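You operate a simulated robot arm through the tools that you are given. There is no shell and no other tool. Be economical: measure what you need, move in short steps, check, and stop when the job is done.

You are at the controls of a simulated two-armed robot. One attempt, no reset.

JOB
Brush the dirty brown shoe clean and stand the pair on the shoe bench.
Fine: use the shoe brush and put it back.

The check looks at the end state, three seconds after you hand in, the way a careful person would. Anything else that was tipped, shoved, dropped, spilled or broken makes it a failure.

ROBOT AND FRAMES
Two 7-joint arms with two-finger parallel grippers on one trunk, on a base that drives. Base frame: it is fixed to the floor where the robot stands at the start and does not move with it; the origin is under the middle of the robot, x ahead of it, y to its left, z up. Lengths are in m, angles in rad, forces in N, time in s.
The left shoulder is at the start at [0.07, 0.133, 1.176], the right one opposite. With the tool pointing down near the work surface each hand reaches from about 0.1 to 0.64 m from the robot's upright axis, wherever it stands, measured 20 degrees to its own side. Places, roughly: seat of the shoe bench [0, -0.9, 0.5]. Payload 1.57 kg a hand.
The tool frame of a hand sits at the grasp point between the pads (the TCP): z along the fingers, y along the line on which they close. The tips reach 0.03 m beyond it. The gripper opens to 0.08 m. The fingers are 0.017 m wide and 0.012 m thick; the gripper's body (0.04 by 0.082 m) begins 0.08 m behind the TCP.
Orientation is told as [roll, pitch, yaw] about the base's x, y, z axes, in that order, counted from this pose: with the fingers straight down and closing along the base's y, the tool's x points along the base's -x, its y along +y and its z along -z.

CONTROLS
- The arms move only by the tool jog_arm. It takes "left_increments", "right_increments" or both (then of equal length, played together; a hand with none holds still); each is one flat list of numbers, 7 for each row, row after row: the shift along the base's x, y, z in m, then the turn, a rotation vector about the base's x, y, z in rad, then the finger opening in m, from 0 to 0.08. In form: [tx, ty, tz, rx, ry, rz, jaw, tx, ty, tz, rx, ry, rz, jaw, ...]. A call has 1 to 12 rows; each row shifts and turns the commanded pose from where the row before left it. Rows are played at 5 a second. More than 0.05 m and 0.15 rad between two rows, or a gripper value outside its range, and nothing of the call is played. A pose out of reach is approached as far as the arm can. The call stops where the force on the tool passes 40 N (or 10 N more than at its start, if that is more) or the arm is blocked; 0.2 s more then pass. The fingers move at their own pace (about 0.153 m/s each) and stop on an object; they squeeze with about 37 N. The grip force told is the motor's: it shows also when the fingers shut on nothing. Time passes only in rows, and 0.2 s behind the last, so rows that do not move let the fingers close. The reply holds the time, the measured pose of the TCP, the force on the tool along the base axes, the opening and the grip force, in the units named above and with some noise.
- Cameras (640 x 400 px; columns grow to the right, rows downward): "scene" is now at [0.1127, -0.0482, 1.3848]; the picture's right is [-0.59, -0.81, 0.00], its down [-0.61, 0.45, -0.65] and it looks along [0.52, -0.38, -0.76] (base axes); focal length 234 px, centre (320, 200). "left" rides on the left gripper at [0.072, 0.007, -0.122] in its tool frame; the picture's right is [-0.09, 1.00, 0.00], its down [-0.84, -0.08, -0.54] and it looks along [-0.54, -0.05, 0.84] (tool axes); focal length 238 px, centre (320, 200). "right" rides on the right gripper at [0.072, -0.007, -0.122] in its tool frame; the picture's right is [0.09, 1.00, 0.00], its down [-0.84, 0.08, -0.54] and it looks along [-0.54, 0.05, 0.84] (tool axes); focal length 238 px, centre (320, 200). There is no depth. A picture from a camera that has moved, and an enlarged one, comes with that camera's place and axes in the base frame and with its lens.
- snapshot(camera): a new picture of that camera. The clock stands still meanwhile.
- move_column(by): slides the trunk up (or, below 0, down) by that many m; the arms and the scene camera ride with it, the base frame stays. It gives what a move gives, with no picture.
- steer(legs): drives the robot by 1 to 6 legs, each [ahead, left, turn to the left] in m, m and rad, along the robot's own axes; the way and the turn of a leg run together, so that a leg with both is an arc; at most 1.5 m and 3.142 rad a leg. The arms and the cameras ride along, it lands a little off, and it stops where it bumps. It gives what a move gives.
- aim_head(pan, tilt): turns the head with the scene camera to pan (to the left, within 1.501 rad either way) and tilt (down, from -0.506 to 1.204), counted from straight ahead of the robot. It gives what a move gives.
- close_up(camera, box): a new picture of the part [left, top, right, bottom] of that camera's present view, enlarged. The clock stands still meanwhile.
- job_done(): hands the job in; it is judged then, once.

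Work in short steps. Places have to be worked out from the pictures, the camera data and where the tool is seen: move nearer, look again, correct. Check each grasp and each placing, and mend what went wrong. You have 120 turns and 108 pictures in all, those below and enlarged ones among them. Open the grippers and draw the arms clear of the work before you hand the job in, unless the task says otherwise; then end with one line.

The tools are called after ">>>" as a command line: name --argument value ..., lists and objects as JSON in quotes. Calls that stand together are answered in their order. jog_arm: Moves the arms, as the interface text tells. Its arguments: {"type":"object","properties":{"left_increments":{"type":"array","items":{"type":"number"}},"right_increments":{"type":"array","items":{"type":"number"}}},"required":[]} The other tools are called the same way: move_column (by) slides the trunk up or down; steer (legs) drives the base; aim_head (pan, tilt) turns the head that bears the scene camera; snapshot (camera) takes a picture; close_up (camera, box) takes an enlarged picture of a part of a camera's view; job_done () hands the job in.

At the start:

```text
clock: 0.0
left_tool_pos: [0.4508, -0.0117, 1.1201]
left_orientation: [-0.001, 0.001, 0.002]
left_ft_force: [0.2, 0.3, -0.3]
left_opening: 0.0799
left_grip_force: 0.1
right_tool_pos: [0.2843, -0.4202, 1.1737]
right_orientation: [0.0, 0.0, 0.0]
right_ft_force: [-0.1, -0.1, 0.1]
right_opening: 0.0801
right_grip_force: 0.1
trunk travel left (down, up): [-0.75, 0.19]
robot x, y, heading: [-0.0018, -0.0006, 0.0]
head pan, tilt: [-0.635, 0.869]
```

scene: 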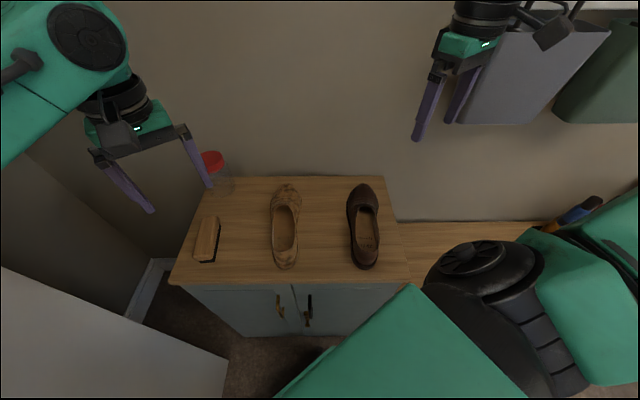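
right: 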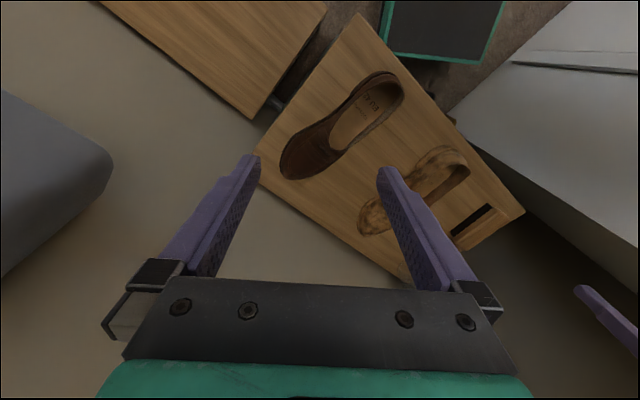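
left: 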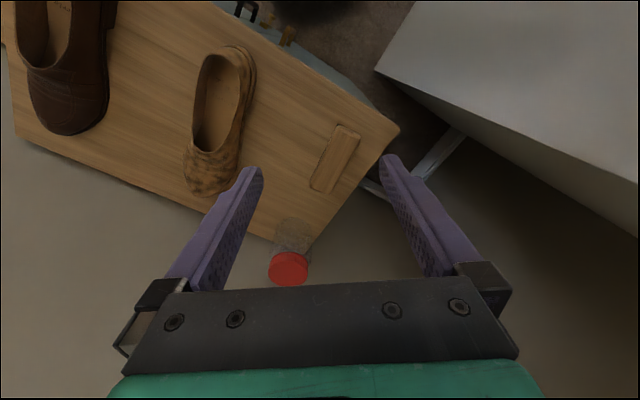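

The dirty shoe seems to be near [0.48, -0.19], the clean one near [0.35, -0.37] and the brush near [0.57, 0.01]. I'll take enlarged views of the cabinet top first.

>>> close_up --camera "scene" --box '[160, 140, 420, 300]'

>>> aim_head --pan -1.5 --tilt 0.75

>>> snapshot --camera "scene"

```text
2.46 times, centred on (290, 220) of scene
camera zoom: at [0.1127, -0.0482, 1.3848], right [-0.59, -0.81, 0.0], down [-0.61, 0.45, -0.65], along [0.52, -0.38, -0.76], focal length 577 px, centre (394, 151)
```

zoom: 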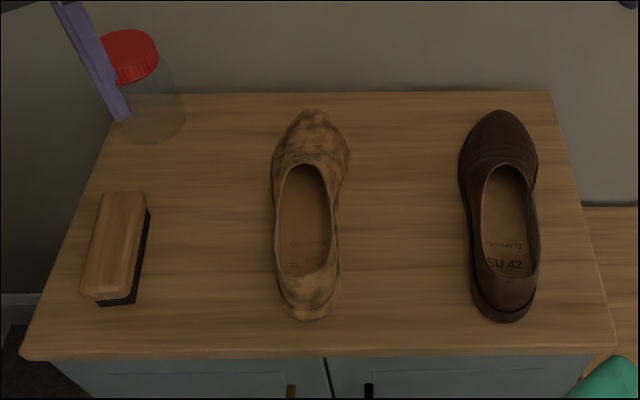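

```text
clock: 1.2
left_tool_pos: [0.4508, -0.0122, 1.1202]
left_orientation: [0.001, 0.002, 0.001]
left_ft_force: [0.1, 0.5, -0.5]
left_opening: 0.08
left_grip_force: 0.1
right_tool_pos: [0.285, -0.4209, 1.1745]
right_orientation: [0.0, 0.0, 0.0]
right_ft_force: [0.2, -0.2, -0.1]
right_opening: 0.0798
right_grip_force: 0.2
trunk travel left (down, up): [-0.75, 0.19]
robot x, y, heading: [0.001, -0.0024, 0.003]
head pan, tilt: [-1.499, 0.75]
```

```text
103 pictures are left
camera scene: at [0.0566, -0.085, 1.3943], right [-1.0, -0.07, 0.0], down [-0.05, 0.68, -0.73], along [0.05, -0.73, -0.68], focal length 234 px, centre (320, 200)
```

scene: 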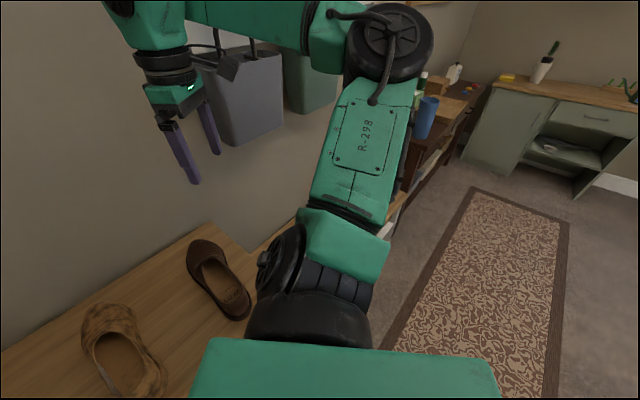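

The top is well within reach from here, so I can brush before driving. I'll turn the left hand to the brush's line (yaw about -0.63) and bring it nearer above the brush. The right hand goes over the dirty shoe's heel side for a look.

>>> jog_arm --left_increments '[0.022, 0.004, -0.024, 0, 0, -0.127, 0.08, 0.022, 0.004, -0.024, 0, 0, -0.127, 0.08, 0.022, 0.004, -0.024, 0, 0, -0.127, 0.08, 0.022, 0.004, -0.024, 0, 0, -0.127, 0.08, 0.022, 0.004, -0.024, 0, 0, -0.127, 0.08, 0, 0, 0, 0, 0, 0, 0.08]' --right_increments '[0.014, 0.03, 0.0, 0, 0, -0.127, 0.08, 0.014, 0.03, 0.0, 0, 0, -0.127, 0.08, 0.014, 0.03, 0, 0, 0, -0.127, 0.08, 0.014, 0.03, 0, 0, 0, -0.127, 0.08, 0.014, 0.03, 0, 0, 0, -0.127, 0.08, 0, 0, 0, 0, 0, 0, 0.08]'

>>> snapshot --camera "left"

>>> snapshot --camera "right"

```text
clock: 2.6
left_tool_pos: [0.5596, 0.0077, 0.9987]
left_orientation: [0.0, 0.001, -0.635]
left_ft_force: [-0.7, -0.2, -0.5]
left_opening: 0.0802
left_grip_force: 0.0
right_tool_pos: [0.3753, -0.5097, 1.1787]
right_orientation: [0.006, 0.003, -0.631]
right_ft_force: [-0.1, -0.2, -0.8]
right_opening: 0.0801
right_grip_force: 0.1
right hand out of reach, approached as far as the arm can: row 2, 3, 4, 5
trunk travel left (down, up): [-0.75, 0.19]
robot x, y, heading: [0.0037, 0.0007, -0.001]
head pan, tilt: [-1.499, 0.75]
```

```text
102 pictures are left
camera left: at [0.5056, 0.0561, 1.1203], right [0.67, 0.75, 0.0], down [0.63, -0.56, 0.54], along [0.41, -0.36, -0.84], focal length 238 px, centre (320, 200)
```

left: 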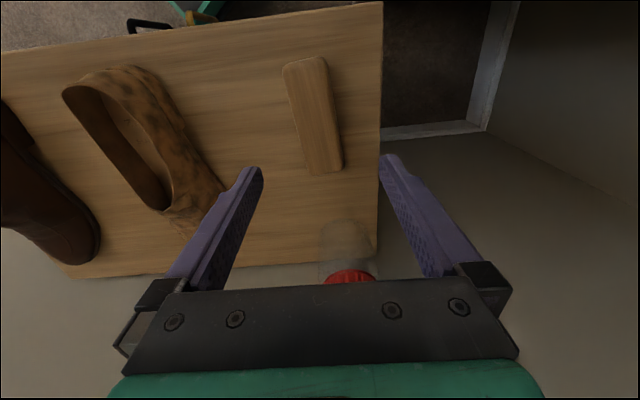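

```text
101 pictures are left
camera right: at [0.3129, -0.4748, 1.3013], right [0.51, 0.86, 0.0], down [0.72, -0.43, 0.54], along [0.47, -0.27, -0.84], focal length 238 px, centre (320, 200)
```

right: 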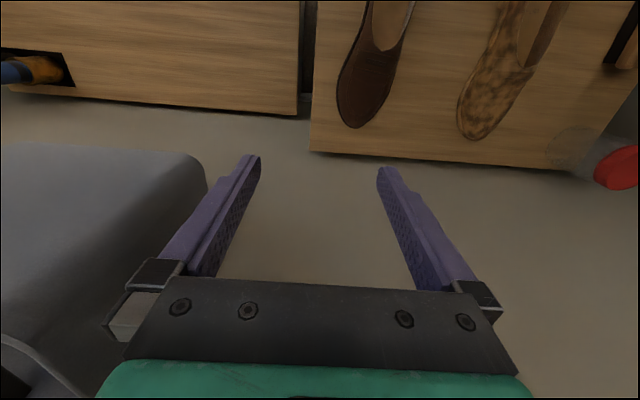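

Both cameras agree on the brush: centre about [0.555, 0.006], top z about 0.85, long axis at yaw -0.51. I'll align the left hand and come down partway.

>>> jog_arm --left_increments '[-0.002, -0.001, -0.035, 0, 0, 0.065, 0.08, -0.002, 0, -0.035, 0, 0, 0.06, 0.08, 0, 0, 0, 0, 0, 0, 0.08]'

>>> snapshot --camera "left"

>>> aim_head --pan -0.3 --tilt 0.9

>>> snapshot --camera "scene"

```text
clock: 3.4
left_tool_pos: [0.5562, 0.006, 0.9312]
left_orientation: [0.002, 0.0, -0.507]
left_ft_force: [0.4, 0.3, 0.0]
left_opening: 0.0801
left_grip_force: 0.1
right_tool_pos: [0.3769, -0.5092, 1.1791]
right_orientation: [0.003, 0.004, -0.629]
right_ft_force: [0.0, 0.1, 0.4]
right_opening: 0.0799
right_grip_force: 0.1
trunk travel left (down, up): [-0.75, 0.19]
robot x, y, heading: [-0.0004, -0.0013, 0.005]
head pan, tilt: [-1.499, 0.75]
```

```text
100 pictures are left
camera left: at [0.4968, 0.0479, 1.0525], right [0.57, 0.82, 0.0], down [0.69, -0.47, 0.54], along [0.45, -0.31, -0.84], focal length 238 px, centre (320, 200)
```

left: 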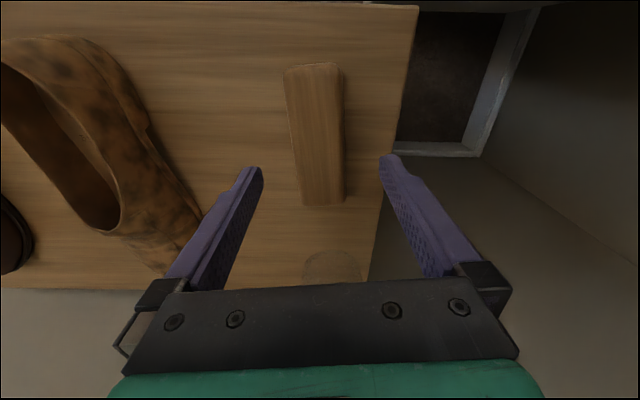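

```text
clock: 4.8
left_tool_pos: [0.5568, 0.0076, 0.9311]
left_orientation: [0.001, 0.0, -0.51]
left_ft_force: [0.5, -0.1, 0.7]
left_opening: 0.08
left_grip_force: 0.0
right_tool_pos: [0.3764, -0.5105, 1.1778]
right_orientation: [0.002, 0.004, -0.63]
right_ft_force: [-0.5, 0.3, 0.2]
right_opening: 0.0803
right_grip_force: 0.1
trunk travel left (down, up): [-0.75, 0.19]
robot x, y, heading: [-0.0019, 0.002, -0.001]
head pan, tilt: [-0.3, 0.901]
```

```text
99 pictures are left
camera scene: at [0.1228, -0.0248, 1.3824], right [-0.3, -0.96, 0.0], down [-0.75, 0.23, -0.62], along [0.59, -0.18, -0.78], focal length 234 px, centre (320, 200)
```

scene: 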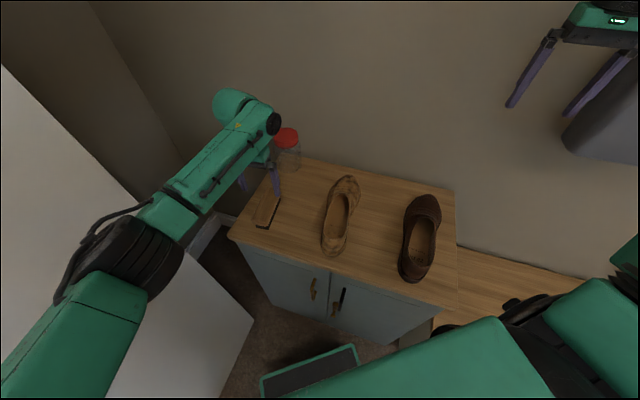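

The brush sits square between the fingers, and I place its centre at about [0.549, 0.007]. I'll come down to z 0.857 and close on the wood.

>>> jog_arm --left_increments '[-0.006, 0.001, -0.037, 0, 0, 0, 0.08, 0, 0, -0.037, 0, 0, 0, 0.08, 0, 0, 0, 0, 0, 0, 0.03, 0, 0, 0, 0, 0, 0, 0.03, 0, 0, 0, 0, 0, 0, 0.03]'

>>> snapshot --camera "left"

```text
clock: 6.0
left_tool_pos: [0.5492, 0.0085, 0.8554]
left_orientation: [0.0, 0.002, -0.51]
left_ft_force: [-0.6, 0.5, 0.7]
left_opening: 0.0472
left_grip_force: 36.6
right_tool_pos: [0.3763, -0.5092, 1.1788]
right_orientation: [0.003, 0.002, -0.631]
right_ft_force: [1.0, -0.2, -0.6]
right_opening: 0.0801
right_grip_force: 0.1
trunk travel left (down, up): [-0.75, 0.19]
robot x, y, heading: [0.003, -0.002, 0.002]
head pan, tilt: [-0.3, 0.901]
```

```text
98 pictures are left
camera left: at [0.4899, 0.0497, 0.9782], right [0.57, 0.82, 0.0], down [0.69, -0.48, 0.54], along [0.45, -0.31, -0.84], focal length 238 px, centre (320, 200)
```

left: 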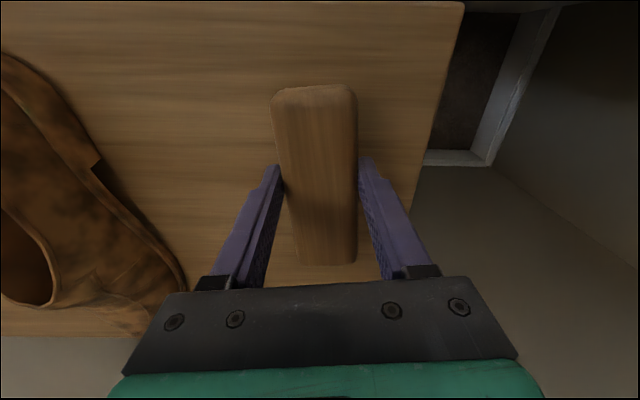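

The brush is held at an opening of 0.047. I'll lift it and bring the right hand lower and over the dirty shoe to look.

>>> jog_arm --left_increments '[0, 0, 0.04, 0, 0, 0, 0.03, 0, 0, 0.04, 0, 0, 0, 0.03, 0, 0, 0.04, 0, 0, 0, 0.03, 0, 0, 0, 0, 0, 0, 0.03, 0, 0, 0, 0, 0, 0, 0.03, 0, 0, 0, 0, 0, 0, 0.03, 0, 0, 0, 0, 0, 0, 0.03, 0, 0, 0, 0, 0, 0, 0.03]' --right_increments '[0, 0, -0.04, 0, 0, 0, 0.08, 0, 0, -0.04, 0, 0, 0, 0.08, 0, 0.03, -0.04, 0, 0, 0, 0.08, 0, 0.04, -0.02, 0, 0, 0, 0.08, 0, 0.045, 0, 0, 0, 0, 0.08, 0, 0.045, 0, 0, 0, 0, 0.08, 0, 0.045, 0, 0, 0, 0, 0.08, 0, 0.045, 0, 0, 0, 0, 0.08]'

>>> snapshot --camera "right"

>>> snapshot --camera "scene"

```text
clock: 7.8
left_tool_pos: [0.5526, 0.0066, 0.9748]
left_orientation: [-0.001, 0.002, -0.509]
left_ft_force: [0.2, 0.8, -0.4]
left_opening: 0.0471
left_grip_force: 36.6
right_tool_pos: [0.3675, -0.4613, 0.9594]
right_orientation: [0.01, 0.001, -0.629]
right_ft_force: [0.4, 0.1, 0.5]
right_opening: 0.0802
right_grip_force: 0.1
right hand out of reach, approached as far as the arm can: row 3, 4, 5, 6, 7, 8
trunk travel left (down, up): [-0.75, 0.19]
robot x, y, heading: [0.0031, -0.0019, -0.001]
head pan, tilt: [-0.3, 0.901]
```

```text
97 pictures are left
camera right: at [0.304, -0.4267, 1.0815], right [0.51, 0.86, 0.01], down [0.72, -0.44, 0.54], along [0.47, -0.27, -0.84], focal length 238 px, centre (320, 200)
```

right: 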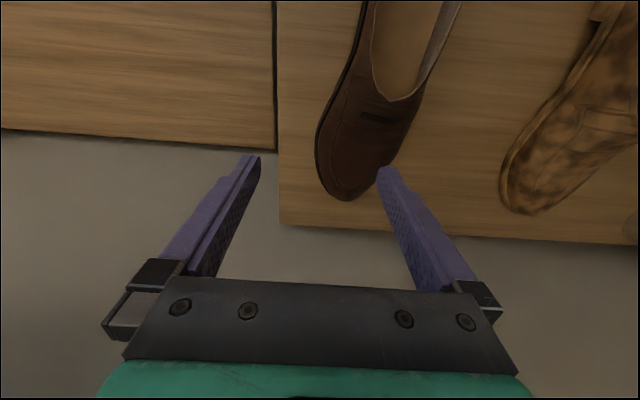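

```text
96 pictures are left
camera scene: at [0.123, -0.0246, 1.3824], right [-0.3, -0.96, 0.0], down [-0.75, 0.23, -0.62], along [0.59, -0.18, -0.78], focal length 234 px, centre (320, 200)
```

scene: 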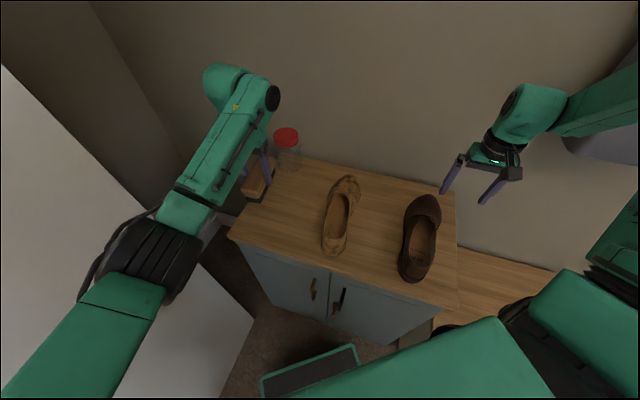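

The right wrist can't turn that way while the robot faces straight ahead. Turning the base to face the cabinet (about -0.63 rad) makes both hands' working poses natural, so I'll raise both hands first and then turn on the spot.

>>> jog_arm --left_increments '[-0.03, 0.02, 0.04, 0, 0, 0.12, 0.03, -0.03, 0.02, 0.04, 0, 0, 0.12, 0.03, -0.03, 0.02, 0.04, 0, 0, 0.12, 0.03]' --right_increments '[-0.02, -0.0, 0.04, 0, 0, 0.13, 0.08, -0.02, 0, 0.04, 0, 0, 0.13, 0.08, -0.02, 0, 0.04, 0, 0, 0.13, 0.08]'

>>> steer --legs '[[0, 0, -0.3], [0, 0, -0.33]]'

>>> aim_head --pan 0.15 --tilt 1.0

>>> snapshot --camera "scene"

```text
refused: row 1 steps farther than a row can; nothing moved
```

```text
clock: 10.2
left_tool_pos: [0.4526, -0.3172, 0.9745]
left_orientation: [0.0, 0.001, -1.134]
left_ft_force: [-0.1, 0.0, -1.6]
left_opening: 0.047
left_grip_force: 36.5
right_tool_pos: [0.0284, -0.5886, 0.959]
right_orientation: [0.011, 0.002, -1.256]
right_ft_force: [-0.5, 0.3, 0.0]
right_opening: 0.0802
right_grip_force: 0.2
trunk travel left (down, up): [-0.75, 0.19]
robot x, y, heading: [-0.0037, -0.0013, -0.624]
head pan, tilt: [-0.3, 0.901]
```

```text
clock: 11.1
left_tool_pos: [0.4518, -0.3171, 0.9747]
left_orientation: [0.0, 0.0, -1.134]
left_ft_force: [0.0, -0.7, -0.5]
left_opening: 0.0476
left_grip_force: 37.2
right_tool_pos: [0.0281, -0.5893, 0.959]
right_orientation: [0.011, 0.002, -1.255]
right_ft_force: [-0.1, 0.2, 0.9]
right_opening: 0.0802
right_grip_force: 0.0
trunk travel left (down, up): [-0.75, 0.19]
robot x, y, heading: [-0.0022, -0.0027, -0.623]
head pan, tilt: [0.15, 1.0]
```

```text
95 pictures are left
camera scene: at [0.1032, -0.0637, 1.3752], right [-0.46, -0.89, 0.0], down [-0.75, 0.39, -0.54], along [0.48, -0.25, -0.84], focal length 234 px, centre (320, 200)
```

scene: 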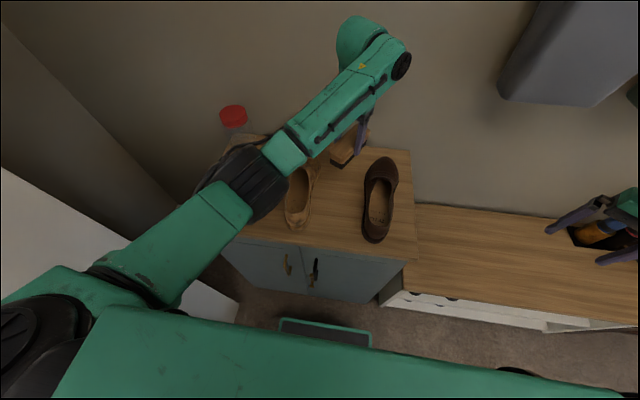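

The turn went well even though the jog was refused, and the bench is now visible right of the cabinet at a lower level. I'll return the brush hand to the left and bring the right hand in behind the dirty shoe to look.

>>> jog_arm --left_increments '[0.007, 0.043, 0.007, 0, 0, 0.072, 0.03, 0.007, 0.043, 0.007, 0, 0, 0.072, 0.03, 0.007, 0.043, 0.007, 0, 0, 0.072, 0.03, 0.007, 0.043, 0.007, 0, 0, 0.072, 0.03, 0.007, 0.043, 0.007, 0, 0, 0.072, 0.03, 0.007, 0.043, 0.007, 0, 0, 0.072, 0.03, 0.007, 0.043, 0.007, 0, 0, 0.072, 0.03, 0, 0, 0, 0, 0, 0, 0.03, 0, 0, 0, 0, 0, 0, 0.03, 0, 0, 0, 0, 0, 0, 0.03, 0, 0, 0, 0, 0, 0, 0.03]' --right_increments '[0.027, 0.035, 0.004, 0, 0, 0.057, 0.08, 0.027, 0.035, 0.004, 0, 0, 0.057, 0.08, 0.027, 0.035, 0.004, 0, 0, 0.057, 0.08, 0.027, 0.035, 0.004, 0, 0, 0.057, 0.08, 0.027, 0.035, 0.004, 0, 0, 0.057, 0.08, 0.027, 0.035, 0.004, 0, 0, 0.057, 0.08, 0.027, 0.035, 0.004, 0, 0, 0.057, 0.08, 0.027, 0.035, 0.004, 0, 0, 0.057, 0.08, 0.027, 0.035, 0.004, 0, 0, 0.057, 0.08, 0.027, 0.035, 0.004, 0, 0, 0.057, 0.08, 0.027, 0.035, 0.004, 0, 0, 0.057, 0.08]'

>>> snapshot --camera "right"

>>> snapshot --camera "scene"

```text
clock: 13.5
left_tool_pos: [0.5004, -0.0178, 1.0243]
left_orientation: [0.002, 0.002, -0.628]
left_ft_force: [-0.1, -0.2, -0.3]
left_opening: 0.047
left_grip_force: 37.2
right_tool_pos: [0.1122, -0.4608, 0.8847]
right_orientation: [0.031, 0.0, -0.621]
right_ft_force: [-0.1, -0.2, 0.6]
right_opening: 0.0801
right_grip_force: 0.1
right hand out of reach, approached as far as the arm can: row 1, 2, 3, 4, 5, 6, 7, 8, 9, 10, 11
trunk travel left (down, up): [-0.75, 0.19]
robot x, y, heading: [-0.0008, -0.0002, -0.624]
head pan, tilt: [0.15, 1.0]
```

```text
94 pictures are left
camera right: at [0.0466, -0.4289, 1.0075], right [0.5, 0.86, 0.03], down [0.72, -0.44, 0.54], along [0.48, -0.25, -0.84], focal length 238 px, centre (320, 200)
```

right: 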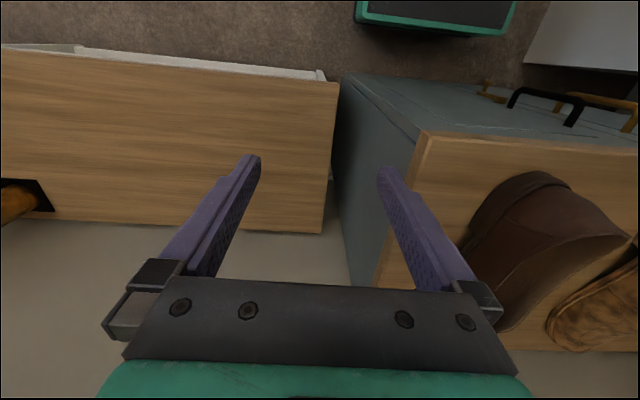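

```text
93 pictures are left
camera scene: at [0.1017, -0.0661, 1.3752], right [-0.46, -0.89, 0.0], down [-0.75, 0.39, -0.54], along [0.48, -0.24, -0.84], focal length 234 px, centre (320, 200)
```

scene: 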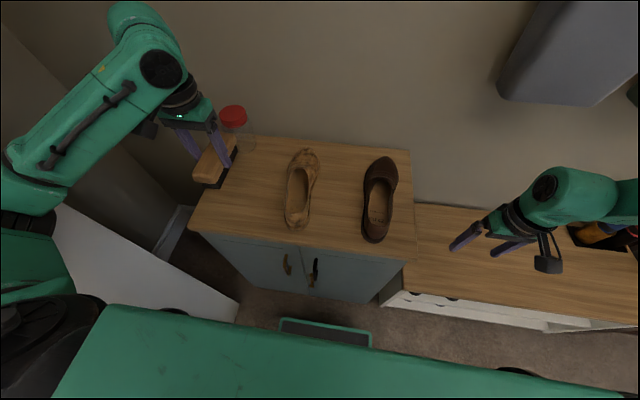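

The right arm stalls when it moves inward, so I'll leave it for now. A light top brushing presses the shoe onto the table, so it shouldn't need holding; I'll measure the shoe from two views.

>>> close_up --camera "scene" --box '[200, 120, 424, 260]'

>>> snapshot --camera "left"

```text
2.86 times, centred on (312, 190) of scene
camera zoom: at [0.1017, -0.0661, 1.3752], right [-0.46, -0.89, 0.0], down [-0.75, 0.39, -0.54], along [0.48, -0.24, -0.84], focal length 670 px, centre (343, 229)
```

zoom: 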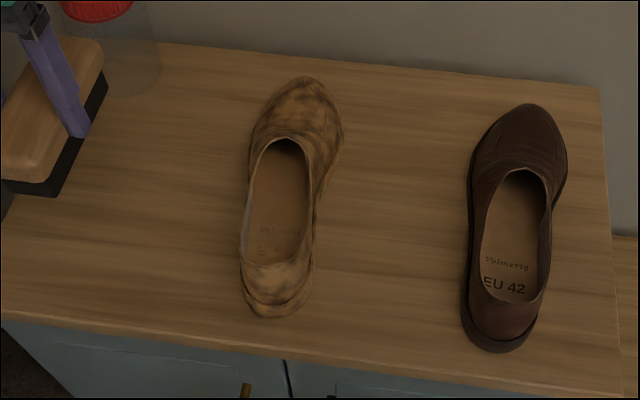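

```text
91 pictures are left
camera left: at [0.4467, 0.0305, 1.1455], right [0.66, 0.75, 0.0], down [0.63, -0.56, 0.54], along [0.41, -0.36, -0.84], focal length 238 px, centre (320, 200)
```

left: 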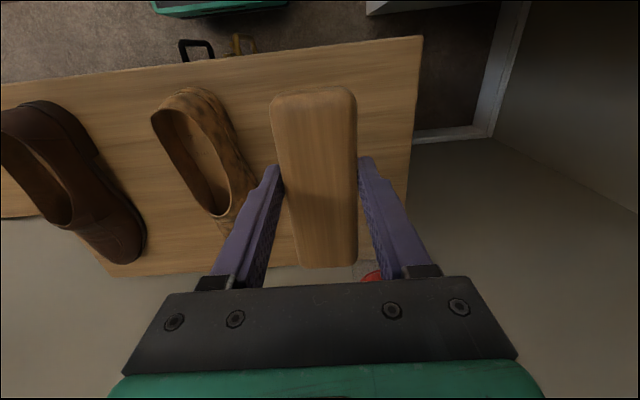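

The dirty shoe runs from about [0.362, -0.128] at the heel to [0.62, -0.275] at the toe (axis -0.52), with the vamp's middle near [0.56, -0.238]. I'll bring the brush above the vamp, tilted a little with its slope.

>>> jog_arm --left_increments '[0.011, -0.037, -0.008, 0, 0, 0.018, 0.03, 0.011, -0.037, -0.008, 0, 0, 0.018, 0.03, 0.011, -0.037, -0.008, 0, 0, 0.018, 0.03, 0.011, -0.037, -0.008, 0, 0, 0.018, 0.03, 0.011, -0.037, -0.008, 0, 0, 0.018, 0.03, 0.009, -0.035, -0.008, 0, 0, 0.018, 0.03, 0, 0, 0, 0.06, 0.104, 0, 0.03, 0, 0, 0, 0.06, 0.104, 0, 0.03]'

>>> close_up --camera "scene" --box '[200, 120, 424, 260]'

>>> snapshot --camera "left"

```text
clock: 15.3
left_tool_pos: [0.5512, -0.2139, 0.9718]
left_orientation: [-0.016, 0.186, -0.531]
left_ft_force: [-0.6, 0.6, -0.5]
left_opening: 0.0471
left_grip_force: 37.1
left hand out of reach, approached as far as the arm can: row 7, 8
right_tool_pos: [0.1133, -0.4566, 0.8866]
right_orientation: [0.027, 0.001, -0.619]
right_ft_force: [0.4, 0.3, -0.2]
right_opening: 0.0798
right_grip_force: 0.0
trunk travel left (down, up): [-0.75, 0.19]
robot x, y, heading: [-0.0019, 0.0004, -0.627]
head pan, tilt: [0.15, 1.0]
```

```text
2.86 times, centred on (312, 190) of scene
camera zoom: at [0.105, -0.0606, 1.3752], right [-0.46, -0.89, 0.0], down [-0.75, 0.38, -0.54], along [0.48, -0.25, -0.84], focal length 670 px, centre (343, 229)
```

zoom: 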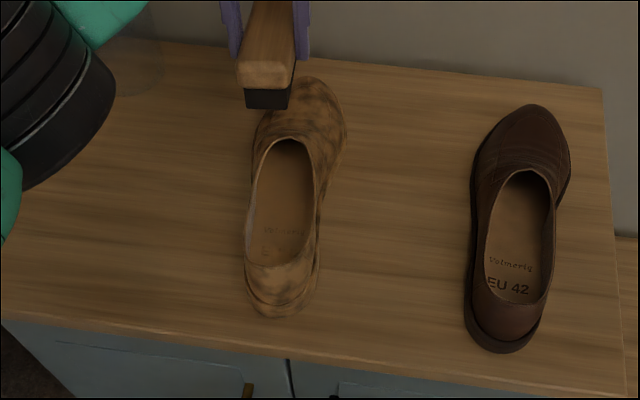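

```text
89 pictures are left
camera left: at [0.514, -0.1824, 1.1043], right [0.58, 0.81, -0.03], down [0.76, -0.53, 0.38], along [0.29, -0.24, -0.92], focal length 238 px, centre (320, 200)
```

left: 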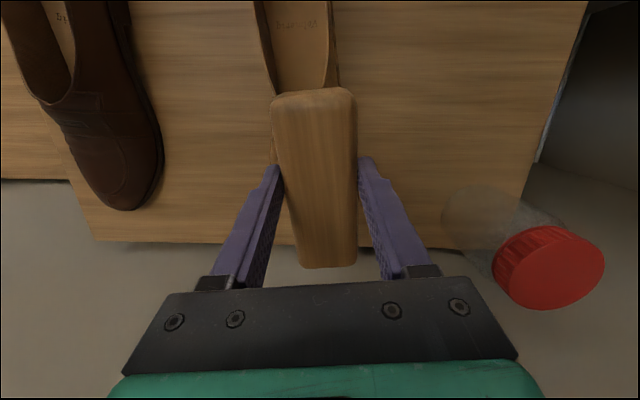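

The pitched pose is at the edge of reach. I'll level the brush a little and pull it back, then drive 7 cm closer.

>>> jog_arm --left_increments '[-0.03, 0.02, 0.01, -0.03, -0.052, 0, 0.03, -0.03, 0.01, 0.01, 0, 0, 0, 0.03, 0, 0, 0, 0, 0, 0, 0.03]'

>>> steer --legs '[[0.07, 0, 0]]'

>>> snapshot --camera "scene"

```text
clock: 16.1
left_tool_pos: [0.4874, -0.1881, 0.9927]
left_orientation: [-0.012, 0.127, -0.527]
left_ft_force: [0.2, 0.1, -1.7]
left_opening: 0.0471
left_grip_force: 37.0
right_tool_pos: [0.1136, -0.4603, 0.8847]
right_orientation: [0.032, 0.001, -0.619]
right_ft_force: [0.0, 0.2, 0.4]
right_opening: 0.0798
right_grip_force: 0.1
trunk travel left (down, up): [-0.75, 0.19]
robot x, y, heading: [0.0022, -0.0005, -0.619]
head pan, tilt: [0.15, 1.0]
```

```text
clock: 17.1
left_tool_pos: [0.5409, -0.2242, 0.9938]
left_orientation: [-0.014, 0.123, -0.53]
left_ft_force: [-0.9, 1.2, -1.5]
left_opening: 0.0473
left_grip_force: 37.0
right_tool_pos: [0.1656, -0.4983, 0.8887]
right_orientation: [0.031, -0.003, -0.621]
right_ft_force: [0.7, 0.0, 0.3]
right_opening: 0.0799
right_grip_force: 0.1
trunk travel left (down, up): [-0.75, 0.19]
robot x, y, heading: [0.0535, -0.0391, -0.623]
head pan, tilt: [0.15, 1.0]
```

```text
88 pictures are left
camera scene: at [0.1556, -0.1013, 1.3755], right [-0.46, -0.89, 0.0], down [-0.75, 0.38, -0.54], along [0.48, -0.25, -0.84], focal length 234 px, centre (320, 200)
```

scene: 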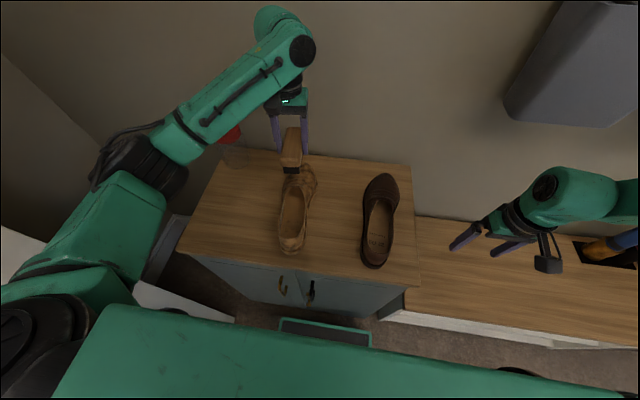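

The brush is now over the shoe's centreline. I'll add some pitch and lower to just above expected contact (TCP about 0.93).

>>> jog_arm --left_increments '[0.012, -0.008, -0.03, 0.06, 0.104, 0, 0.03, 0.008, -0.006, -0.03, 0, 0, 0, 0.03, 0, 0, 0, 0, 0, 0, 0.03]'

>>> close_up --camera "scene" --box '[230, 110, 390, 270]'

```text
clock: 17.9
left_tool_pos: [0.5642, -0.2413, 0.9329]
left_orientation: [-0.014, 0.245, -0.528]
left_ft_force: [0.0, -0.4, -0.5]
left_opening: 0.0471
left_grip_force: 36.5
right_tool_pos: [0.1679, -0.4987, 0.8864]
right_orientation: [0.03, 0.002, -0.622]
right_ft_force: [0.6, 0.4, -0.6]
right_opening: 0.0799
right_grip_force: 0.1
trunk travel left (down, up): [-0.75, 0.19]
robot x, y, heading: [0.0564, -0.0395, -0.623]
head pan, tilt: [0.15, 1.0]
```

```text
2.50 times, centred on (310, 190) of scene
camera zoom: at [0.1588, -0.1032, 1.3751], right [-0.46, -0.89, 0.0], down [-0.75, 0.39, -0.54], along [0.48, -0.25, -0.84], focal length 586 px, centre (345, 225)
```

zoom: 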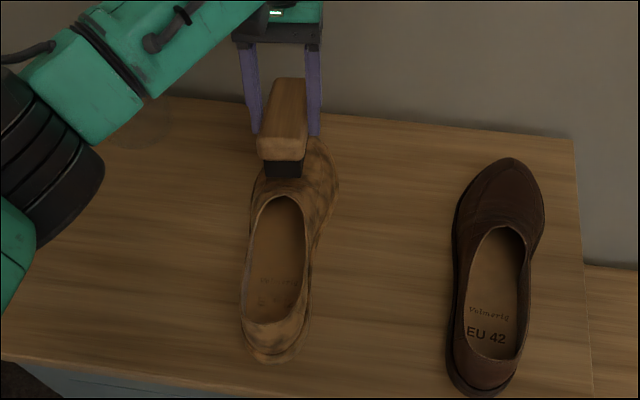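

The brush is close above the vamp and slightly left of centre. I'll lower in small steps and watch the force.

>>> jog_arm --left_increments '[-0.004, -0.007, -0.005, 0, 0, 0, 0.03, 0, 0, -0.005, 0, 0, 0, 0.03, 0, 0, -0.005, 0, 0, 0, 0.03, 0, 0, 0, 0, 0, 0, 0.03]'

```text
clock: 18.9
left_tool_pos: [0.5598, -0.2476, 0.9181]
left_orientation: [-0.014, 0.246, -0.529]
left_ft_force: [0.0, 0.5, 0.3]
left_opening: 0.0472
left_grip_force: 36.9
right_tool_pos: [0.1681, -0.4998, 0.8846]
right_orientation: [0.03, -0.001, -0.621]
right_ft_force: [-0.9, 0.0, 0.2]
right_opening: 0.0799
right_grip_force: 0.0
trunk travel left (down, up): [-0.75, 0.19]
robot x, y, heading: [0.0571, -0.0377, -0.625]
head pan, tilt: [0.15, 1.0]
```

No contact yet; I'll continue down.

>>> jog_arm --left_increments '[0, 0, -0.004, 0, 0, 0, 0.03, 0, 0, -0.004, 0, 0, 0, 0.03, 0, 0, -0.004, 0, 0, 0, 0.03, 0, 0, 0, 0, 0, 0, 0.03]'

>>> close_up --camera "scene" --box '[230, 110, 390, 270]'

```text
clock: 19.9
left_tool_pos: [0.5585, -0.2469, 0.9072]
left_orientation: [-0.013, 0.24, -0.527]
left_ft_force: [13.4, -5.5, 26.7]
left_opening: 0.0472
left_grip_force: 37.3
right_tool_pos: [0.1669, -0.4985, 0.8863]
right_orientation: [0.031, 0.0, -0.621]
right_ft_force: [-0.4, -0.7, -0.4]
right_opening: 0.0798
right_grip_force: 0.1
trunk travel left (down, up): [-0.75, 0.19]
robot x, y, heading: [0.0532, -0.0409, -0.623]
head pan, tilt: [0.15, 1.0]
```

```text
2.50 times, centred on (310, 190) of scene
camera zoom: at [0.1572, -0.1029, 1.3755], right [-0.46, -0.89, 0.0], down [-0.75, 0.39, -0.54], along [0.48, -0.25, -0.84], focal length 586 px, centre (345, 225)
```

zoom: 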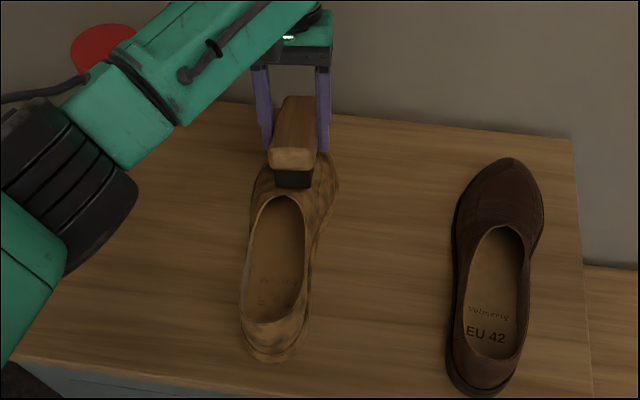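

Contact is at about TCP z 0.909, with 27 N now, and the surface slopes forward more steeply than the brush. I'll ease off 2 mm, pitch a bit more, and make short strokes along the slope.

>>> jog_arm --left_increments '[0, 0, 0.003, 0.04, 0.07, 0, 0.03, 0.009, -0.005, -0.004, 0, 0, 0, 0.03, 0.009, -0.005, -0.004, 0, 0, 0, 0.03, -0.009, 0.005, 0.004, 0, 0, 0, 0.03, -0.009, 0.005, 0.004, 0, 0, 0, 0.03, 0.009, -0.005, -0.004, 0, 0, 0, 0.03, 0.009, -0.005, -0.004, 0, 0, 0, 0.03, 0, 0, 0, 0, 0, 0, 0.03]'

>>> close_up --camera "scene" --box '[230, 110, 390, 270]'

```text
clock: 21.7
left_tool_pos: [0.5672, -0.249, 0.9046]
left_orientation: [-0.015, 0.323, -0.53]
left_ft_force: [-4.7, 1.9, 9.1]
left_opening: 0.0471
left_grip_force: 37.3
left hand out of reach, approached as far as the arm can: row 3
right_tool_pos: [0.1655, -0.4968, 0.8879]
right_orientation: [0.031, -0.001, -0.621]
right_ft_force: [0.6, 0.1, 0.0]
right_opening: 0.0801
right_grip_force: 0.0
trunk travel left (down, up): [-0.75, 0.19]
robot x, y, heading: [0.0529, -0.0391, -0.625]
head pan, tilt: [0.15, 1.0]
```

```text
2.50 times, centred on (310, 190) of scene
camera zoom: at [0.1547, -0.1018, 1.3757], right [-0.46, -0.89, 0.0], down [-0.75, 0.38, -0.54], along [0.48, -0.25, -0.84], focal length 586 px, centre (345, 225)
```

zoom: 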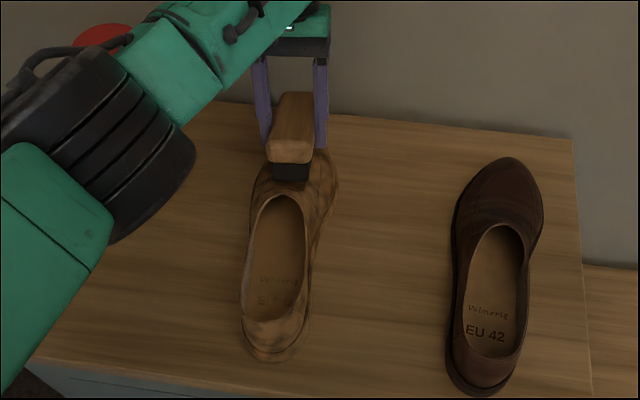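

Contact is good at about 9 N, but the pitched pose is again at the limit of reach. I'll lift and see whether the strokes cleaned anything.

>>> jog_arm --left_increments '[-0.02, 0.012, 0.04, 0, 0, 0, 0.03, -0.02, 0.04, 0.02, 0, 0, 0, 0.03, 0, 0.05, 0, 0, 0, 0, 0.03, 0, 0, 0, 0, 0, 0, 0.03]'

>>> close_up --camera "scene" --box '[250, 150, 350, 260]'

>>> snapshot --camera "scene"

```text
clock: 22.7
left_tool_pos: [0.5306, -0.1488, 0.9626]
left_orientation: [-0.013, 0.328, -0.529]
left_ft_force: [0.5, -0.7, -0.8]
left_opening: 0.047
left_grip_force: 37.3
right_tool_pos: [0.1672, -0.5008, 0.8857]
right_orientation: [0.031, 0.001, -0.622]
right_ft_force: [-0.4, -0.4, -1.3]
right_opening: 0.0799
right_grip_force: 0.1
trunk travel left (down, up): [-0.75, 0.19]
robot x, y, heading: [0.0537, -0.0386, -0.622]
head pan, tilt: [0.15, 1.0]
```

```text
3.64 times, centred on (300, 205) of scene
camera zoom: at [0.1584, -0.1047, 1.3751], right [-0.46, -0.89, 0.0], down [-0.75, 0.39, -0.54], along [0.48, -0.25, -0.84], focal length 852 px, centre (393, 182)
```

zoom: 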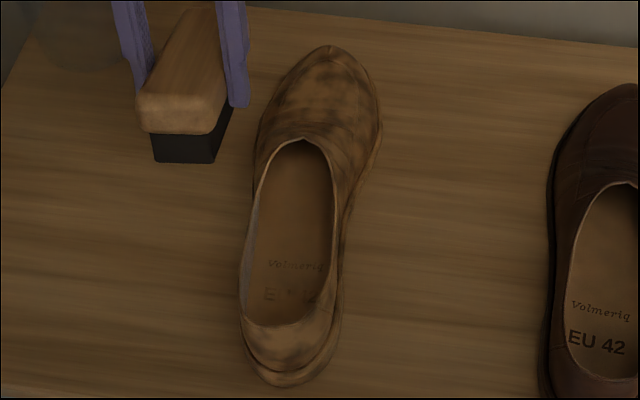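

```text
83 pictures are left
camera scene: at [0.1584, -0.1047, 1.3751], right [-0.46, -0.89, 0.0], down [-0.75, 0.39, -0.54], along [0.48, -0.25, -0.84], focal length 234 px, centre (320, 200)
```

scene: 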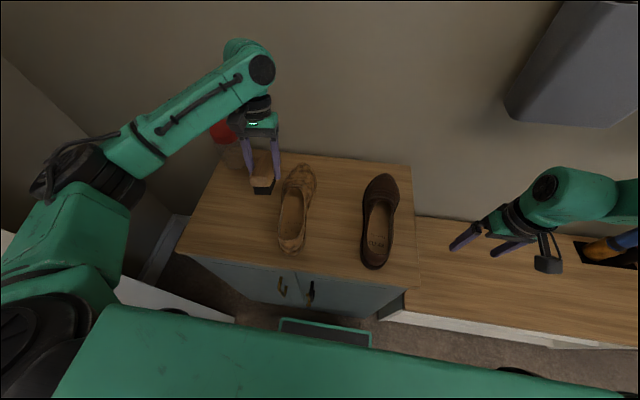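

The shoe looks darker overall than before, so brushing is taking the dirt off. I'll go back and make more strokes on the reachable part of the vamp.

>>> jog_arm --left_increments '[0.004, -0.03, -0.01, 0, 0, 0, 0.03, 0.004, -0.03, -0.01, 0, 0, 0, 0.03, 0.004, -0.03, -0.01, 0, 0, 0, 0.03, 0, 0, -0.012, 0, 0, 0, 0.03, 0, 0, -0.004, 0, 0, 0, 0.03, 0.018, -0.01, -0.008, 0, 0, 0, 0.03, 0, 0, 0, 0, 0, 0, 0.03]'

```text
clock: 24.3
left_tool_pos: [0.561, -0.2487, 0.9107]
left_orientation: [-0.016, 0.327, -0.529]
left_ft_force: [-0.7, 1.1, -0.6]
left_opening: 0.0472
left_grip_force: 37.1
right_tool_pos: [0.1672, -0.4987, 0.8859]
right_orientation: [0.03, 0.0, -0.621]
right_ft_force: [1.2, -0.5, 0.1]
right_opening: 0.0797
right_grip_force: 0.0
trunk travel left (down, up): [-0.75, 0.19]
robot x, y, heading: [0.0556, -0.0396, -0.624]
head pan, tilt: [0.15, 1.0]
```

Just above contact. I'll lower 4 mm and stroke back and forth.

>>> jog_arm --left_increments '[0, 0, -0.004, 0, 0, 0, 0.03, -0.018, 0.01, 0.008, 0, 0, 0, 0.03, 0.018, -0.01, -0.008, 0, 0, 0, 0.03, -0.018, 0.01, 0.008, 0, 0, 0, 0.03, 0.018, -0.01, -0.008, 0, 0, 0, 0.03, -0.018, 0.01, 0.008, 0, 0, 0, 0.03, 0.018, -0.01, -0.008, 0, 0, 0, 0.03, 0, 0, 0, 0, 0, 0, 0.03]'

>>> close_up --camera "scene" --box '[250, 150, 350, 260]'

```text
clock: 26.1
left_tool_pos: [0.5584, -0.2468, 0.906]
left_orientation: [-0.015, 0.322, -0.53]
left_ft_force: [-4.1, 1.9, 10.9]
left_opening: 0.0475
left_grip_force: 37.3
right_tool_pos: [0.1639, -0.4962, 0.8872]
right_orientation: [0.031, -0.003, -0.622]
right_ft_force: [-0.1, -0.2, 0.1]
right_opening: 0.0799
right_grip_force: 0.1
trunk travel left (down, up): [-0.75, 0.19]
robot x, y, heading: [0.0553, -0.0417, -0.624]
head pan, tilt: [0.15, 1.0]
```

```text
3.64 times, centred on (300, 205) of scene
camera zoom: at [0.155, -0.101, 1.3757], right [-0.46, -0.89, 0.0], down [-0.75, 0.38, -0.54], along [0.48, -0.25, -0.84], focal length 852 px, centre (393, 182)
```

zoom: 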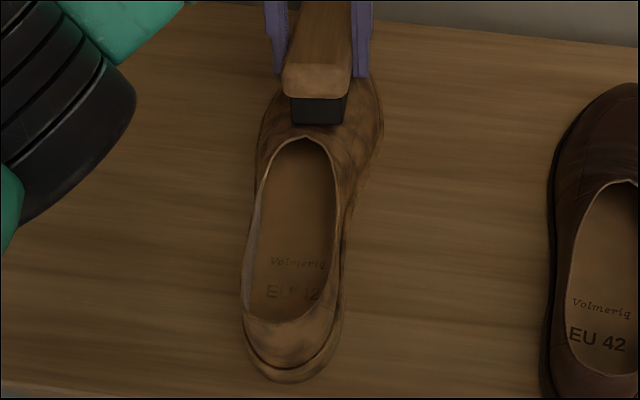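

The dirt is fading over the whole shoe. I'll continue with more strokes at about 10 N.

>>> jog_arm --left_increments '[-0.02, 0.011, 0.0085, 0, 0, 0, 0.03, 0.02, -0.011, -0.0085, 0, 0, 0, 0.03, -0.02, 0.011, 0.0085, 0, 0, 0, 0.03, 0.02, -0.011, -0.0085, 0, 0, 0, 0.03, -0.02, 0.011, 0.0085, 0, 0, 0, 0.03, 0.02, -0.011, -0.0085, 0, 0, 0, 0.03, -0.02, 0.011, 0.0085, 0, 0, 0, 0.03, 0.02, -0.011, -0.0085, 0, 0, 0, 0.03, -0.02, 0.011, 0.0085, 0, 0, 0, 0.03, 0.02, -0.011, -0.0085, 0, 0, 0, 0.03, -0.02, 0.011, 0.0085, 0, 0, 0, 0.03, 0.02, -0.011, -0.0085, 0, 0, 0, 0.03]'

>>> jog_arm --left_increments '[-0.02, 0.011, 0.008, 0, 0, 0, 0.03, 0.02, -0.011, -0.008, 0, 0, 0, 0.03, -0.02, 0.011, 0.008, 0, 0, 0, 0.03, 0.02, -0.011, -0.008, 0, 0, 0, 0.03, -0.02, 0.011, 0.008, 0, 0, 0, 0.03, 0.02, -0.011, -0.008, 0, 0, 0, 0.03, -0.02, 0.011, 0.008, 0, 0, 0, 0.03, 0.02, -0.011, -0.008, 0, 0, 0, 0.03, -0.02, 0.011, 0.008, 0, 0, 0, 0.03, 0.02, -0.011, -0.008, 0, 0, 0, 0.03, -0.02, 0.011, 0.008, 0, 0, 0, 0.03, 0.02, -0.011, -0.008, 0, 0, 0, 0.03]'

>>> close_up --camera "scene" --box '[250, 150, 350, 260]'

```text
clock: 28.7
left_tool_pos: [0.5578, -0.247, 0.9063]
left_orientation: [-0.012, 0.326, -0.526]
left_ft_force: [-1.7, 4.8, 6.8]
left_opening: 0.047
left_grip_force: 36.9
right_tool_pos: [0.1662, -0.4982, 0.8853]
right_orientation: [0.033, -0.003, -0.62]
right_ft_force: [-0.3, 0.1, 0.2]
right_opening: 0.08
right_grip_force: 0.0
trunk travel left (down, up): [-0.75, 0.19]
robot x, y, heading: [0.0549, -0.0386, -0.62]
head pan, tilt: [0.15, 1.0]
```

```text
clock: 31.3
left_tool_pos: [0.5589, -0.248, 0.9063]
left_orientation: [-0.012, 0.324, -0.528]
left_ft_force: [-0.1, 4.9, 6.3]
left_opening: 0.0475
left_grip_force: 36.7
right_tool_pos: [0.1661, -0.4995, 0.8864]
right_orientation: [0.032, 0.0, -0.621]
right_ft_force: [0.3, 0.0, 0.4]
right_opening: 0.08
right_grip_force: 0.1
trunk travel left (down, up): [-0.75, 0.19]
robot x, y, heading: [0.0553, -0.0427, -0.625]
head pan, tilt: [0.15, 1.0]
```

```text
3.64 times, centred on (300, 205) of scene
camera zoom: at [0.1556, -0.103, 1.3756], right [-0.46, -0.89, 0.0], down [-0.75, 0.38, -0.54], along [0.48, -0.25, -0.84], focal length 852 px, centre (393, 182)
```

zoom: 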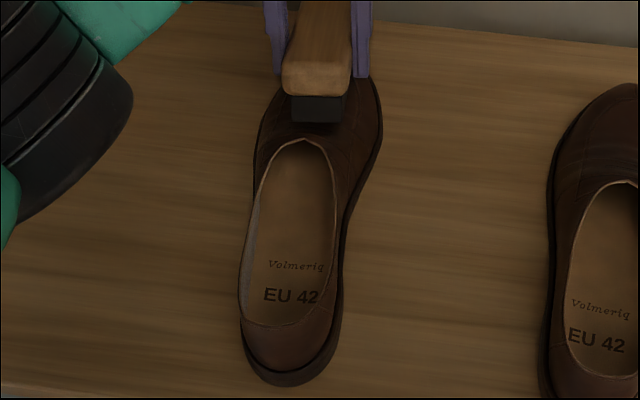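

The shoe now matches its clean mate. I'll add a few strokes for good measure, then lift off, level the brush and carry it back toward its place.

>>> jog_arm --left_increments '[-0.02, 0.011, 0.008, 0, 0, 0, 0.03, 0.02, -0.011, -0.008, 0, 0, 0, 0.03, -0.02, 0.011, 0.008, 0, 0, 0, 0.03, 0.02, -0.011, -0.008, 0, 0, 0, 0.03, -0.02, 0.011, 0.008, 0, 0, 0, 0.03, 0.02, -0.011, -0.008, 0, 0, 0, 0.03, -0.02, 0.011, 0.008, 0, 0, 0, 0.03, 0.02, -0.011, -0.008, 0, 0, 0, 0.03, -0.01, 0.005, 0.02, 0, 0, 0, 0.03, -0.01, 0.005, 0.03, 0, 0, 0, 0.03]'

>>> jog_arm --left_increments '[0.002, 0.041, 0.01, -0.05, -0.087, 0, 0.03, 0.002, 0.041, 0.005, -0.05, -0.087, 0, 0.03, 0.002, 0.041, 0.005, -0.05, -0.087, 0, 0.03, 0.002, 0.041, 0, 0, 0, 0, 0.03, 0.002, 0.041, 0, 0, 0, 0, 0.03, 0, 0.041, 0, 0, 0, 0, 0.03, 0, 0, 0, 0, 0, 0, 0.03]'

>>> snapshot --camera "left"

>>> snapshot --camera "scene"

```text
clock: 33.5
left_tool_pos: [0.5418, -0.2377, 0.9558]
left_orientation: [-0.016, 0.326, -0.53]
left_ft_force: [-0.3, 0.0, -1.2]
left_opening: 0.0471
left_grip_force: 37.0
right_tool_pos: [0.1669, -0.4986, 0.8857]
right_orientation: [0.03, -0.002, -0.621]
right_ft_force: [0.0, -0.3, 0.2]
right_opening: 0.0798
right_grip_force: 0.1
trunk travel left (down, up): [-0.75, 0.19]
robot x, y, heading: [0.0526, -0.0399, -0.625]
head pan, tilt: [0.15, 1.0]
```

```text
clock: 35.1
left_tool_pos: [0.5429, -0.0121, 0.9773]
left_orientation: [0.002, 0.033, -0.53]
left_ft_force: [-0.1, -0.3, -1.4]
left_opening: 0.0473
left_grip_force: 36.9
right_tool_pos: [0.1639, -0.5152, 0.8757]
right_orientation: [0.051, 0.011, -0.621]
right_ft_force: [-0.3, -0.2, -0.5]
right_opening: 0.0801
right_grip_force: 0.1
trunk travel left (down, up): [-0.75, 0.19]
robot x, y, heading: [0.0557, -0.0382, -0.63]
head pan, tilt: [0.15, 1.0]
```

```text
80 pictures are left
camera left: at [0.4877, 0.0274, 1.101], right [0.58, 0.81, 0.0], down [0.7, -0.5, 0.51], along [0.42, -0.3, -0.86], focal length 238 px, centre (320, 200)
```

left: 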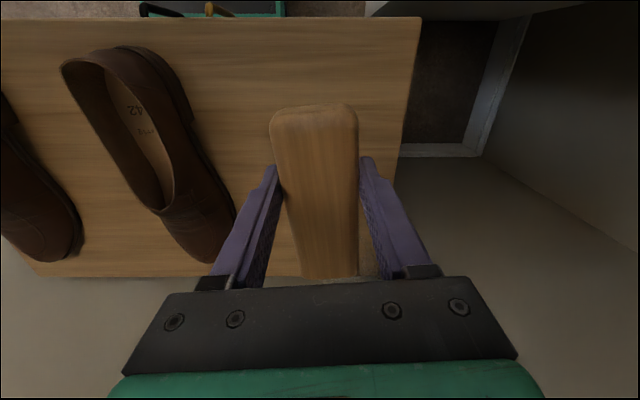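

```text
79 pictures are left
camera scene: at [0.1534, -0.1299, 1.3736], right [-0.46, -0.89, -0.02], down [-0.75, 0.4, -0.53], along [0.48, -0.23, -0.84], focal length 234 px, centre (320, 200)
```

scene: 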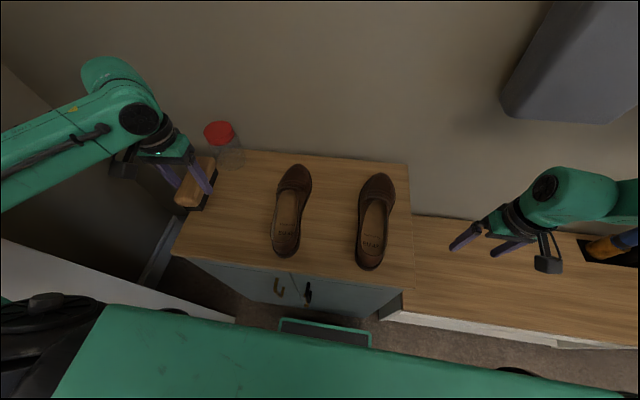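

The scene camera shows the body leaning slightly (about 0.02 rad), so the left elbow is probably pressing on something at the left. I'll move the hand back right and up at once and check that the lean goes away.

>>> jog_arm --left_increments '[0, -0.041, 0.01, 0, 0, 0, 0.03, 0, -0.041, 0.01, 0, 0, 0, 0.03, 0, -0.041, 0.01, 0, 0, 0, 0.03, 0, 0, 0, 0, 0, 0, 0.03]'

>>> aim_head --pan 0.9 --tilt 0.8

>>> snapshot --camera "scene"

```text
clock: 36.1
left_tool_pos: [0.5493, -0.1129, 1.0034]
left_orientation: [-0.013, 0.024, -0.529]
left_ft_force: [-0.4, -0.2, -1.8]
left_opening: 0.0473
left_grip_force: 37.5
right_tool_pos: [0.1667, -0.4982, 0.8874]
right_orientation: [0.028, 0.002, -0.622]
right_ft_force: [0.1, 0.3, 0.4]
right_opening: 0.0798
right_grip_force: 0.1
trunk travel left (down, up): [-0.75, 0.19]
robot x, y, heading: [0.0547, -0.0393, -0.623]
head pan, tilt: [0.15, 1.0]
```

```text
clock: 37.2
left_tool_pos: [0.5489, -0.1137, 1.0025]
left_orientation: [-0.011, 0.027, -0.529]
left_ft_force: [0.4, 0.5, -1.7]
left_opening: 0.0475
left_grip_force: 37.1
right_tool_pos: [0.167, -0.4994, 0.8856]
right_orientation: [0.03, 0.002, -0.621]
right_ft_force: [0.3, 0.1, -0.1]
right_opening: 0.0798
right_grip_force: 0.0
trunk travel left (down, up): [-0.75, 0.19]
robot x, y, heading: [0.0572, -0.041, -0.626]
head pan, tilt: [0.901, 0.799]
```

```text
78 pictures are left
camera scene: at [0.174, -0.0494, 1.3903], right [0.27, -0.96, 0.0], down [-0.69, -0.19, -0.7], along [0.67, 0.19, -0.72], focal length 234 px, centre (320, 200)
```

scene: 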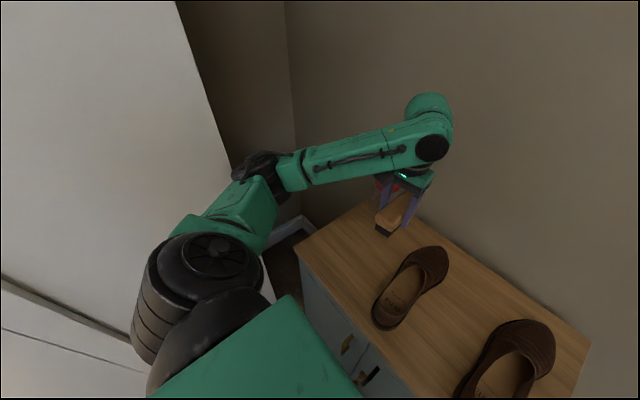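

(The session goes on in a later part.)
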